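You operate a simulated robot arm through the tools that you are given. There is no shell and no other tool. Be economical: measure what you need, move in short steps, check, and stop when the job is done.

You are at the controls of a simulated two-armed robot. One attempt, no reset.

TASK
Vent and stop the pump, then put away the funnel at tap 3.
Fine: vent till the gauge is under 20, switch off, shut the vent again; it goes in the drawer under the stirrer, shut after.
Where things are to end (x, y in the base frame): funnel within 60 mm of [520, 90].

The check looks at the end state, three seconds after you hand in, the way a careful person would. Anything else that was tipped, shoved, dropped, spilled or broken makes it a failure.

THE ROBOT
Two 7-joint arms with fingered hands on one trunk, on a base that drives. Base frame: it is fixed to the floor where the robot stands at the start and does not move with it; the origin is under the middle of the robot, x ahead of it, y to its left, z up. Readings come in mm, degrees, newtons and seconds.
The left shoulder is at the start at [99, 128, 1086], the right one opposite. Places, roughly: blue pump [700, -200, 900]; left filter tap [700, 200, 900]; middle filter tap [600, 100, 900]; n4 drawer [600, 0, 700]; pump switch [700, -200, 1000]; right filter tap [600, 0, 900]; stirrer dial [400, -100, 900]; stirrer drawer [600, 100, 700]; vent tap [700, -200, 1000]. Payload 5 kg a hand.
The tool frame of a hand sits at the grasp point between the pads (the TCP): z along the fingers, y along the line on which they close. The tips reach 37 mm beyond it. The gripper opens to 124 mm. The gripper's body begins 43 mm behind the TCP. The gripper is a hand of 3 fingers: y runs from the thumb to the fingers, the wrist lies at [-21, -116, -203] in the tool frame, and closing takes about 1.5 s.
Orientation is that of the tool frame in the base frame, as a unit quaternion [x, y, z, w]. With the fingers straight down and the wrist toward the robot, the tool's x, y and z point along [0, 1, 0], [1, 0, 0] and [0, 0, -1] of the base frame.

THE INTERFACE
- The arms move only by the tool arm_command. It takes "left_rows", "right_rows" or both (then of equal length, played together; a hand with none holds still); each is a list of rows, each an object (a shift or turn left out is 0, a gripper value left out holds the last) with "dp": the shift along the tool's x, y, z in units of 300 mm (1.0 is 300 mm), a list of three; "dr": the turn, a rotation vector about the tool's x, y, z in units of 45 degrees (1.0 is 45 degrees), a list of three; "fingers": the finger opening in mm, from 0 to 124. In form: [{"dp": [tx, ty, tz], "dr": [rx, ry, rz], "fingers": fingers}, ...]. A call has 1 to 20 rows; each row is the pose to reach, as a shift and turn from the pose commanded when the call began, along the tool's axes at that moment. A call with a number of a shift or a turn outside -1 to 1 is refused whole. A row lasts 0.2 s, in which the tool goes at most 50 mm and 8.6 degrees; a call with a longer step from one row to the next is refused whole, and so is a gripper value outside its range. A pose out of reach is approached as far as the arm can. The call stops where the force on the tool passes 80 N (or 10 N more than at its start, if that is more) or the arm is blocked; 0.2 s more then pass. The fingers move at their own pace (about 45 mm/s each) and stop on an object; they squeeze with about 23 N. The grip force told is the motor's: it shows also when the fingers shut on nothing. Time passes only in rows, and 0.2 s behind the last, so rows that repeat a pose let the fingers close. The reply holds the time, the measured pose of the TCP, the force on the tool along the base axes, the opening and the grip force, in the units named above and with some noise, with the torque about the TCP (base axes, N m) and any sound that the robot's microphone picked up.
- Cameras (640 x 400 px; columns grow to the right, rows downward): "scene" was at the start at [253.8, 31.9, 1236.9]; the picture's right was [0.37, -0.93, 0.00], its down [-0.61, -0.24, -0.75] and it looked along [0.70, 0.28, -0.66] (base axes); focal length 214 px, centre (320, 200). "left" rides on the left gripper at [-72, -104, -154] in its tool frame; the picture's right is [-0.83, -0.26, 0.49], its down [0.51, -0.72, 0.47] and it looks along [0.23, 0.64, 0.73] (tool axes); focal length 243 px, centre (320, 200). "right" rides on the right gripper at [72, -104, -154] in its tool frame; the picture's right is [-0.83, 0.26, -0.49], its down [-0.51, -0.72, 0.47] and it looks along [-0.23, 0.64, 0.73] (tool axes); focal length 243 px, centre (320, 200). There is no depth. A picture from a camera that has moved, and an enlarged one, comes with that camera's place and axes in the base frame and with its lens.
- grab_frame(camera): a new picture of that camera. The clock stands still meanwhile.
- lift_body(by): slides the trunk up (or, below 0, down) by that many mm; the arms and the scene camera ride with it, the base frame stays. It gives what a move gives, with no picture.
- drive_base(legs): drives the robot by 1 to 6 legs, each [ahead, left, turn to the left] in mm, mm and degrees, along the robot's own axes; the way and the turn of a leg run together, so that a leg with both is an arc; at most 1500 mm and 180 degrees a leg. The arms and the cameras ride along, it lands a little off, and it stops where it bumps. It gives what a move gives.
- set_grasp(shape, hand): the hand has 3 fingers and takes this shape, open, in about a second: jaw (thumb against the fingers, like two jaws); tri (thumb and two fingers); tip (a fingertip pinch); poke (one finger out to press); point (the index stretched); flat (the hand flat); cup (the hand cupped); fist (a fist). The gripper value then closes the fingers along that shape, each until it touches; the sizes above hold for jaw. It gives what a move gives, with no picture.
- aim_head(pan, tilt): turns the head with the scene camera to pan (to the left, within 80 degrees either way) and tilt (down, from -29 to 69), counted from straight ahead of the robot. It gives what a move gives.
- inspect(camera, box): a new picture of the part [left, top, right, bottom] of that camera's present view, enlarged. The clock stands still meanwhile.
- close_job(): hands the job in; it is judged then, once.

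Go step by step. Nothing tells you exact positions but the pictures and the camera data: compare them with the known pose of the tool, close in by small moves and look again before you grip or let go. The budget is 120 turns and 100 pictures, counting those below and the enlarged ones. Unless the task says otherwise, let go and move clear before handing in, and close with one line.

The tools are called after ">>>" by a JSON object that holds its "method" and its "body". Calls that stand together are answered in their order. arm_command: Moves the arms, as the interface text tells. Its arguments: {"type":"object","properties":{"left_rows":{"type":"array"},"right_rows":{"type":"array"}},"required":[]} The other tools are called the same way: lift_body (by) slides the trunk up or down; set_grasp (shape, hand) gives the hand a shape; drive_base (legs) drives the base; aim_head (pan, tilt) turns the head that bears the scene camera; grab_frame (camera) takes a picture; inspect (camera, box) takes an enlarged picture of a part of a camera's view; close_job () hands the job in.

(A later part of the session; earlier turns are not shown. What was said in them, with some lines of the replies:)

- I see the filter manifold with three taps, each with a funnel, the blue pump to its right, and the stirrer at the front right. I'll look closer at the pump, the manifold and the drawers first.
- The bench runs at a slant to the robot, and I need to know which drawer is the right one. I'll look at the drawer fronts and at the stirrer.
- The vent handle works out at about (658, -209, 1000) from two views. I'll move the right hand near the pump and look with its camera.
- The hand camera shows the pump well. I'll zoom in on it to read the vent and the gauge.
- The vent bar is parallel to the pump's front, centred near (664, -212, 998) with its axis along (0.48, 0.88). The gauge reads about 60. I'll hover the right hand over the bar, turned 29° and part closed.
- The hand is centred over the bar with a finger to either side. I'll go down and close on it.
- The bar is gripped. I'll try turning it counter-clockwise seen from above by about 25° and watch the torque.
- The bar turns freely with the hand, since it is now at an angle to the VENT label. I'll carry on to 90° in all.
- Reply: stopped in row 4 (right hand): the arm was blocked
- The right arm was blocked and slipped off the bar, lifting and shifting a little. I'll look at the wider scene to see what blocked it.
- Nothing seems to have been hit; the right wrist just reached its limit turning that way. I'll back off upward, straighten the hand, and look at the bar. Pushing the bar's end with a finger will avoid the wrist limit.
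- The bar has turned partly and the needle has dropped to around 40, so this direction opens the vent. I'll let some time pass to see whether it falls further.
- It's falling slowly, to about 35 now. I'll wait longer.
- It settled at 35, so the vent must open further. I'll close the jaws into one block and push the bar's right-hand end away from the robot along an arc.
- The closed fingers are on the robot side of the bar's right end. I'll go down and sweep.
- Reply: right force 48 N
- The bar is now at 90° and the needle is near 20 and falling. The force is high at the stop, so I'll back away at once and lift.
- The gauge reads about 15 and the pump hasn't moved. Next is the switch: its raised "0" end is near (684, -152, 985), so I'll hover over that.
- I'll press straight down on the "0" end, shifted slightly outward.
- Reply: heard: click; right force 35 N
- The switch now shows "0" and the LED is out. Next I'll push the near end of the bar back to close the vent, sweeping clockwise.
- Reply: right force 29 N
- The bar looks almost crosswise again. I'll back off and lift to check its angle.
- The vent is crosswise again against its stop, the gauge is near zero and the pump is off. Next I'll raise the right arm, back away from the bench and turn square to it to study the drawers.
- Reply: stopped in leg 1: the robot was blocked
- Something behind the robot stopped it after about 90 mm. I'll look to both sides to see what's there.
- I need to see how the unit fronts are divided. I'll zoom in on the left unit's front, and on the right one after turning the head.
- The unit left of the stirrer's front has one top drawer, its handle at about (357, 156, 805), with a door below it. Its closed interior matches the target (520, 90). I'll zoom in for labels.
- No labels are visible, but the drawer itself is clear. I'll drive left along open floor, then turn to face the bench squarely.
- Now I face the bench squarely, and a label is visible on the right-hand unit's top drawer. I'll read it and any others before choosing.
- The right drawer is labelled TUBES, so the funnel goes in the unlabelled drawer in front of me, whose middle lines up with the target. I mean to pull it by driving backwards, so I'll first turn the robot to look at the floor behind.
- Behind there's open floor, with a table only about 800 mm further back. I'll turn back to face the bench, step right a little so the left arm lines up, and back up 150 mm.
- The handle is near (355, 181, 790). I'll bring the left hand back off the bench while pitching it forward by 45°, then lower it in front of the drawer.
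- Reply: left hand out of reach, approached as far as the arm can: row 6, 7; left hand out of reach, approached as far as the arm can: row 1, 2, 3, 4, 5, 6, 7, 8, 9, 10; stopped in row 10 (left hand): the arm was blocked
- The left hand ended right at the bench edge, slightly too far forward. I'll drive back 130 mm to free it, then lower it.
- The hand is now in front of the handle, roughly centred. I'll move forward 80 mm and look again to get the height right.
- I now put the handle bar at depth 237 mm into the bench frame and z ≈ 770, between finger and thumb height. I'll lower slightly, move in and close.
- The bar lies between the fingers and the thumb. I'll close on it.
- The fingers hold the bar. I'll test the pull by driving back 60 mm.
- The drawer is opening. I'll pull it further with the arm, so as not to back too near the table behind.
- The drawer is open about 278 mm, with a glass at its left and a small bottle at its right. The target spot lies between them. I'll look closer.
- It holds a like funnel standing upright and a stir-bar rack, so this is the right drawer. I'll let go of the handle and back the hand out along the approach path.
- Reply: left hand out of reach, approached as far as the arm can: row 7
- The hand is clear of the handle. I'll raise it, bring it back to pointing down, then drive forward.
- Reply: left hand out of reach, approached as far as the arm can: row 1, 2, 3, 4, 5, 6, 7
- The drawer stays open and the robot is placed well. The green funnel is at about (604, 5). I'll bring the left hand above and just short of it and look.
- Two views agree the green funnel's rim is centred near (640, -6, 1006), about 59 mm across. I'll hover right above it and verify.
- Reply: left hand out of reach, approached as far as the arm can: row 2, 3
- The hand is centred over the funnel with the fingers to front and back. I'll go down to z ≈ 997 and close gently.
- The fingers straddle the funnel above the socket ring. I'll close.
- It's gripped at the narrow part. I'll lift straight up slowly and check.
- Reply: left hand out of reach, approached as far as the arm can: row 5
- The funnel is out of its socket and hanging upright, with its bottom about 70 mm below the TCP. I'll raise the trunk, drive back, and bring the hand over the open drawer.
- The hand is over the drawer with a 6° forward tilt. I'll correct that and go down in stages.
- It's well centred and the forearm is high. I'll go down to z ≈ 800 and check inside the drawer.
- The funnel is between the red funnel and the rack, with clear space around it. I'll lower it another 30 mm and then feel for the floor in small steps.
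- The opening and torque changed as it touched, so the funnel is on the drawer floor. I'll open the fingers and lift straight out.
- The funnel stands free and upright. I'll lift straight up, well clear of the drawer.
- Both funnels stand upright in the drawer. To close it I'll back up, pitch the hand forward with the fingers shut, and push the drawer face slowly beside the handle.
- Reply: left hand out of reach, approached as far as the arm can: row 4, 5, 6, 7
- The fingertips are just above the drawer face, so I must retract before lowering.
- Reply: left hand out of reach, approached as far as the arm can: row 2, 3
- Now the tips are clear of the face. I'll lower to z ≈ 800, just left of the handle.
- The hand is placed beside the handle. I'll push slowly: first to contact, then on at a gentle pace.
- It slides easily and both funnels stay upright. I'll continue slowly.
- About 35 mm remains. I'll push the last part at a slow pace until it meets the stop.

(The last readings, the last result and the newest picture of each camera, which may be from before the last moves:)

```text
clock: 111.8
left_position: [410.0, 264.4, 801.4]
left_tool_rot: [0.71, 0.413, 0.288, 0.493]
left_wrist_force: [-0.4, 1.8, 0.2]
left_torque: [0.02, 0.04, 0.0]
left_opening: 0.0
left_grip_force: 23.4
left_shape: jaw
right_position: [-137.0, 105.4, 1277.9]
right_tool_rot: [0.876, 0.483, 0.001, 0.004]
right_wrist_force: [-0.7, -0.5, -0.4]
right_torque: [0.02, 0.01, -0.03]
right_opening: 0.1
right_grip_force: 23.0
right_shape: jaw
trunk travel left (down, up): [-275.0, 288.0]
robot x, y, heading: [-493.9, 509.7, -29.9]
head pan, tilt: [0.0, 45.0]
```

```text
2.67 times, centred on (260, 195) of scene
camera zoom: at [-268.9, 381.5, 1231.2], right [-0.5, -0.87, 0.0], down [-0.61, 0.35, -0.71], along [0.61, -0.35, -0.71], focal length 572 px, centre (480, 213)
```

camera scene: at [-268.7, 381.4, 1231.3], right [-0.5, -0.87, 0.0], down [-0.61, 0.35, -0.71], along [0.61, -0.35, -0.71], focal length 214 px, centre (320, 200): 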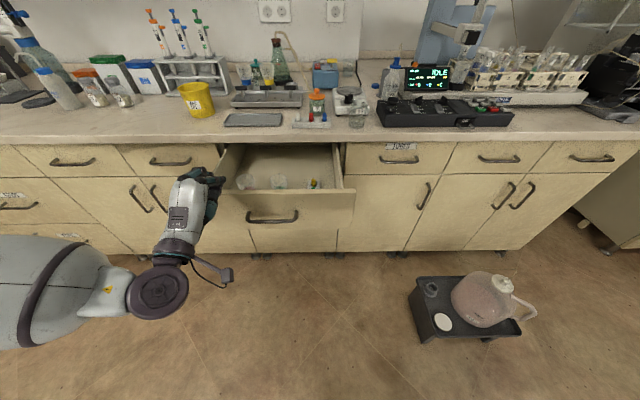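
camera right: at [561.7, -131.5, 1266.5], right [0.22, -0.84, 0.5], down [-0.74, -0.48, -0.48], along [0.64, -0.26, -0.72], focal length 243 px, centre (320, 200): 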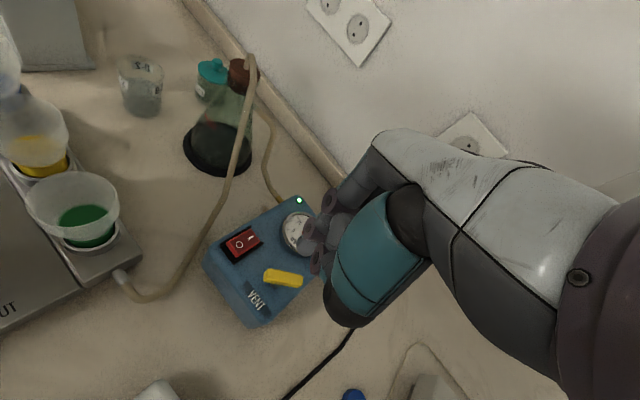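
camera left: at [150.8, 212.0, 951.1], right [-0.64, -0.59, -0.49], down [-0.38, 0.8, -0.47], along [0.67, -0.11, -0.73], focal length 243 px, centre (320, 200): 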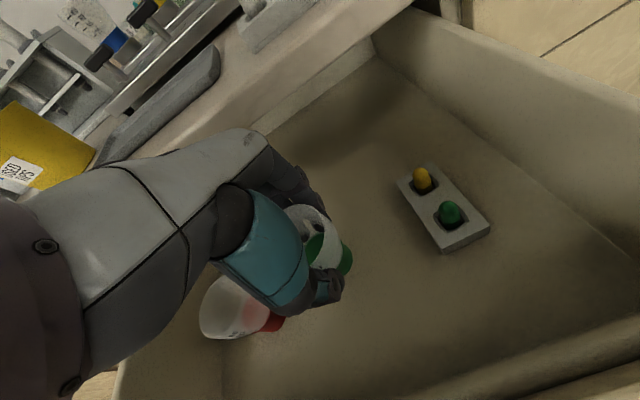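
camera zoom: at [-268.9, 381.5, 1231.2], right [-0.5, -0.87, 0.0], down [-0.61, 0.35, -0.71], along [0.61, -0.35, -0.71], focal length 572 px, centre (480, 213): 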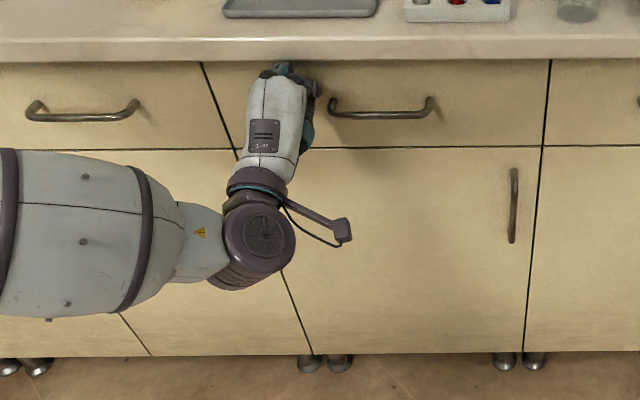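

It looks flush. A last small push will confirm the stop.

>>> {"method": "arm_command", "body": {"left_rows": [{"dp": [0, 0.006, 0.014]}, {"dp": [0, 0.01, 0.028]}, {"dp": [0, 0.014, 0.038]}]}}

>>> {"method": "inspect", "body": {"camera": "scene", "box": [150, 120, 370, 270]}}

```text
clock: 112.6
left_position: [415.2, 261.9, 806.7]
left_tool_rot: [0.708, 0.411, 0.288, 0.496]
left_wrist_force: [-67.7, 39.0, 10.9]
left_torque: [-0.38, -0.32, 0.02]
left_opening: 0.0
left_grip_force: 23.6
left_shape: jaw
right_position: [-146.3, 111.0, 1281.3]
right_tool_rot: [0.875, 0.484, 0.002, 0.008]
right_wrist_force: [0.2, -0.6, -0.6]
right_torque: [0.03, 0.0, 0.03]
right_opening: 0.1
right_grip_force: 23.1
right_shape: jaw
trunk travel left (down, up): [-275.0, 288.0]
robot x, y, heading: [-493.8, 512.1, -29.5]
head pan, tilt: [0.0, 45.0]
```

```text
2.67 times, centred on (260, 195) of scene
camera zoom: at [-276.9, 386.1, 1233.1], right [-0.5, -0.87, 0.0], down [-0.61, 0.35, -0.71], along [0.62, -0.35, -0.7], focal length 572 px, centre (480, 213)
```

zoom: 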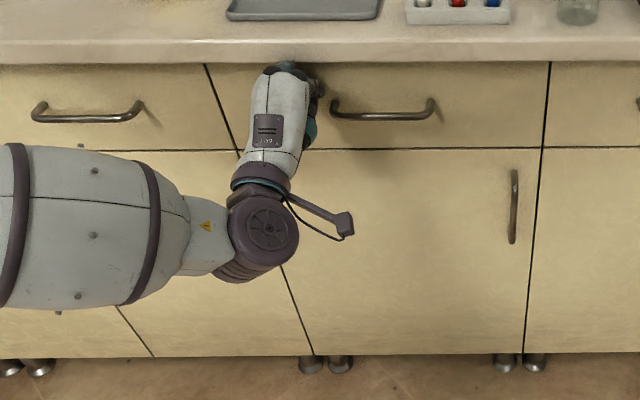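

The drawer met its stop, so it's shut. I'll back the hand away and check the scene.

>>> {"method": "arm_command", "body": {"left_rows": [{"dp": [0, -0.03, -0.08]}, {"dp": [0, -0.08, -0.2]}, {"dp": [0, -0.13, -0.34]}, {"dp": [0, -0.17, -0.47]}]}}

>>> {"method": "aim_head", "body": {"pan": -8, "tilt": 40}}

>>> {"method": "grab_frame", "body": {"camera": "scene"}}

>>> {"method": "inspect", "body": {"camera": "scene", "box": [290, 60, 410, 160]}}

```text
clock: 113.6
left_position: [291.9, 333.3, 802.0]
left_tool_rot: [0.71, 0.412, 0.287, 0.494]
left_wrist_force: [0.5, -0.1, -1.0]
left_torque: [0.01, 0.02, 0.02]
left_opening: 0.0
left_grip_force: 22.9
left_shape: jaw
right_position: [-138.6, 106.5, 1278.8]
right_tool_rot: [0.876, 0.483, 0.001, 0.004]
right_wrist_force: [0.0, 0.9, 0.6]
right_torque: [0.01, -0.02, 0.01]
right_opening: 0.0
right_grip_force: 22.8
right_shape: jaw
trunk travel left (down, up): [-275.0, 288.0]
robot x, y, heading: [-492.6, 511.9, -29.7]
head pan, tilt: [0.0, 45.0]
```

```text
clock: 114.3
left_position: [292.8, 332.2, 800.2]
left_tool_rot: [0.709, 0.413, 0.288, 0.493]
left_wrist_force: [0.4, 0.0, -0.9]
left_torque: [-0.01, 0.0, 0.02]
left_opening: 0.0
left_grip_force: 22.4
left_shape: jaw
right_position: [-137.6, 106.7, 1277.6]
right_tool_rot: [0.876, 0.482, 0.001, 0.005]
right_wrist_force: [0.0, 0.7, -0.5]
right_torque: [0.02, 0.0, -0.01]
right_opening: 0.2
right_grip_force: 22.8
right_shape: jaw
trunk travel left (down, up): [-275.0, 288.0]
robot x, y, heading: [-493.5, 514.0, -29.8]
head pan, tilt: [-8.0, 40.0]
```

```text
10 pictures are left
camera scene: at [-271.8, 369.5, 1238.4], right [-0.61, -0.79, 0.0], down [-0.51, 0.39, -0.77], along [0.61, -0.47, -0.64], focal length 214 px, centre (320, 200)
```

scene: 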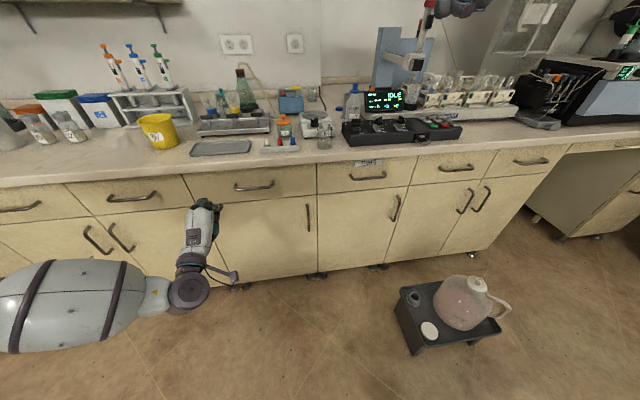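

```text
4.00 times, centred on (350, 110) of scene
camera zoom: at [-271.8, 369.5, 1238.4], right [-0.61, -0.79, 0.0], down [-0.51, 0.39, -0.77], along [0.61, -0.47, -0.64], focal length 858 px, centre (200, 560)
```

zoom: 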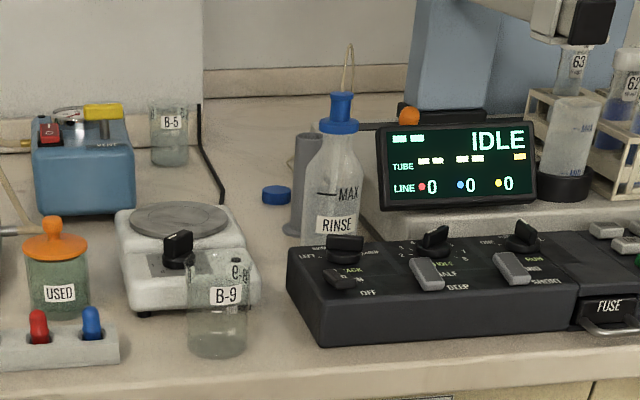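

The drawer is shut and everything is in place. One last close look at the vent and the manifold.

>>> {"method": "inspect", "body": {"camera": "scene", "box": [190, 60, 330, 160]}}

>>> {"method": "inspect", "body": {"camera": "scene", "box": [275, 75, 315, 105]}}

```text
4.00 times, centred on (260, 110) of scene
camera zoom: at [-271.8, 369.5, 1238.4], right [-0.61, -0.79, 0.0], down [-0.51, 0.39, -0.77], along [0.61, -0.47, -0.64], focal length 858 px, centre (560, 560)
```

zoom: 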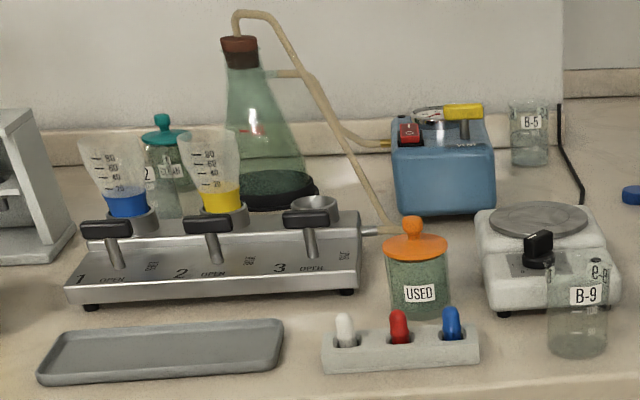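

```text
13.33 times, centred on (295, 90) of scene
camera zoom: at [-271.8, 369.5, 1238.4], right [-0.61, -0.79, 0.0], down [-0.51, 0.39, -0.77], along [0.61, -0.47, -0.64], focal length 2860 px, centre (653, 1667)
```

zoom: 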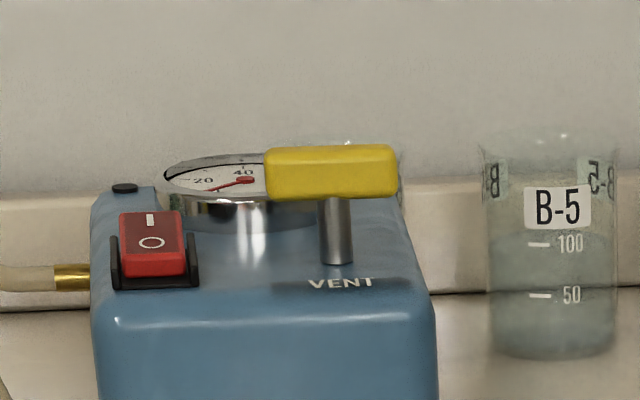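

The pump is off with the gauge near 10, the vent is shut, and the funnel is in the closed drawer. The left hand is clear, so I'm handing in.

>>> {"method": "close_job", "body": {}}

```text
The job is handed in.
```

I vented the pump to about 15 on the gauge, switched it off and shut the vent again. The tap 3 funnel stands upright at about (519, 88) in the unlabelled drawer just left of the one marked TUBES, and that drawer is shut. The stirrer itself sits mostly over the TUBES drawer, so I chose by your coordinates. While backing up early on, the robot was stopped by something I couldn't see, possibly the tray with the jug on the floor; it looks upright.
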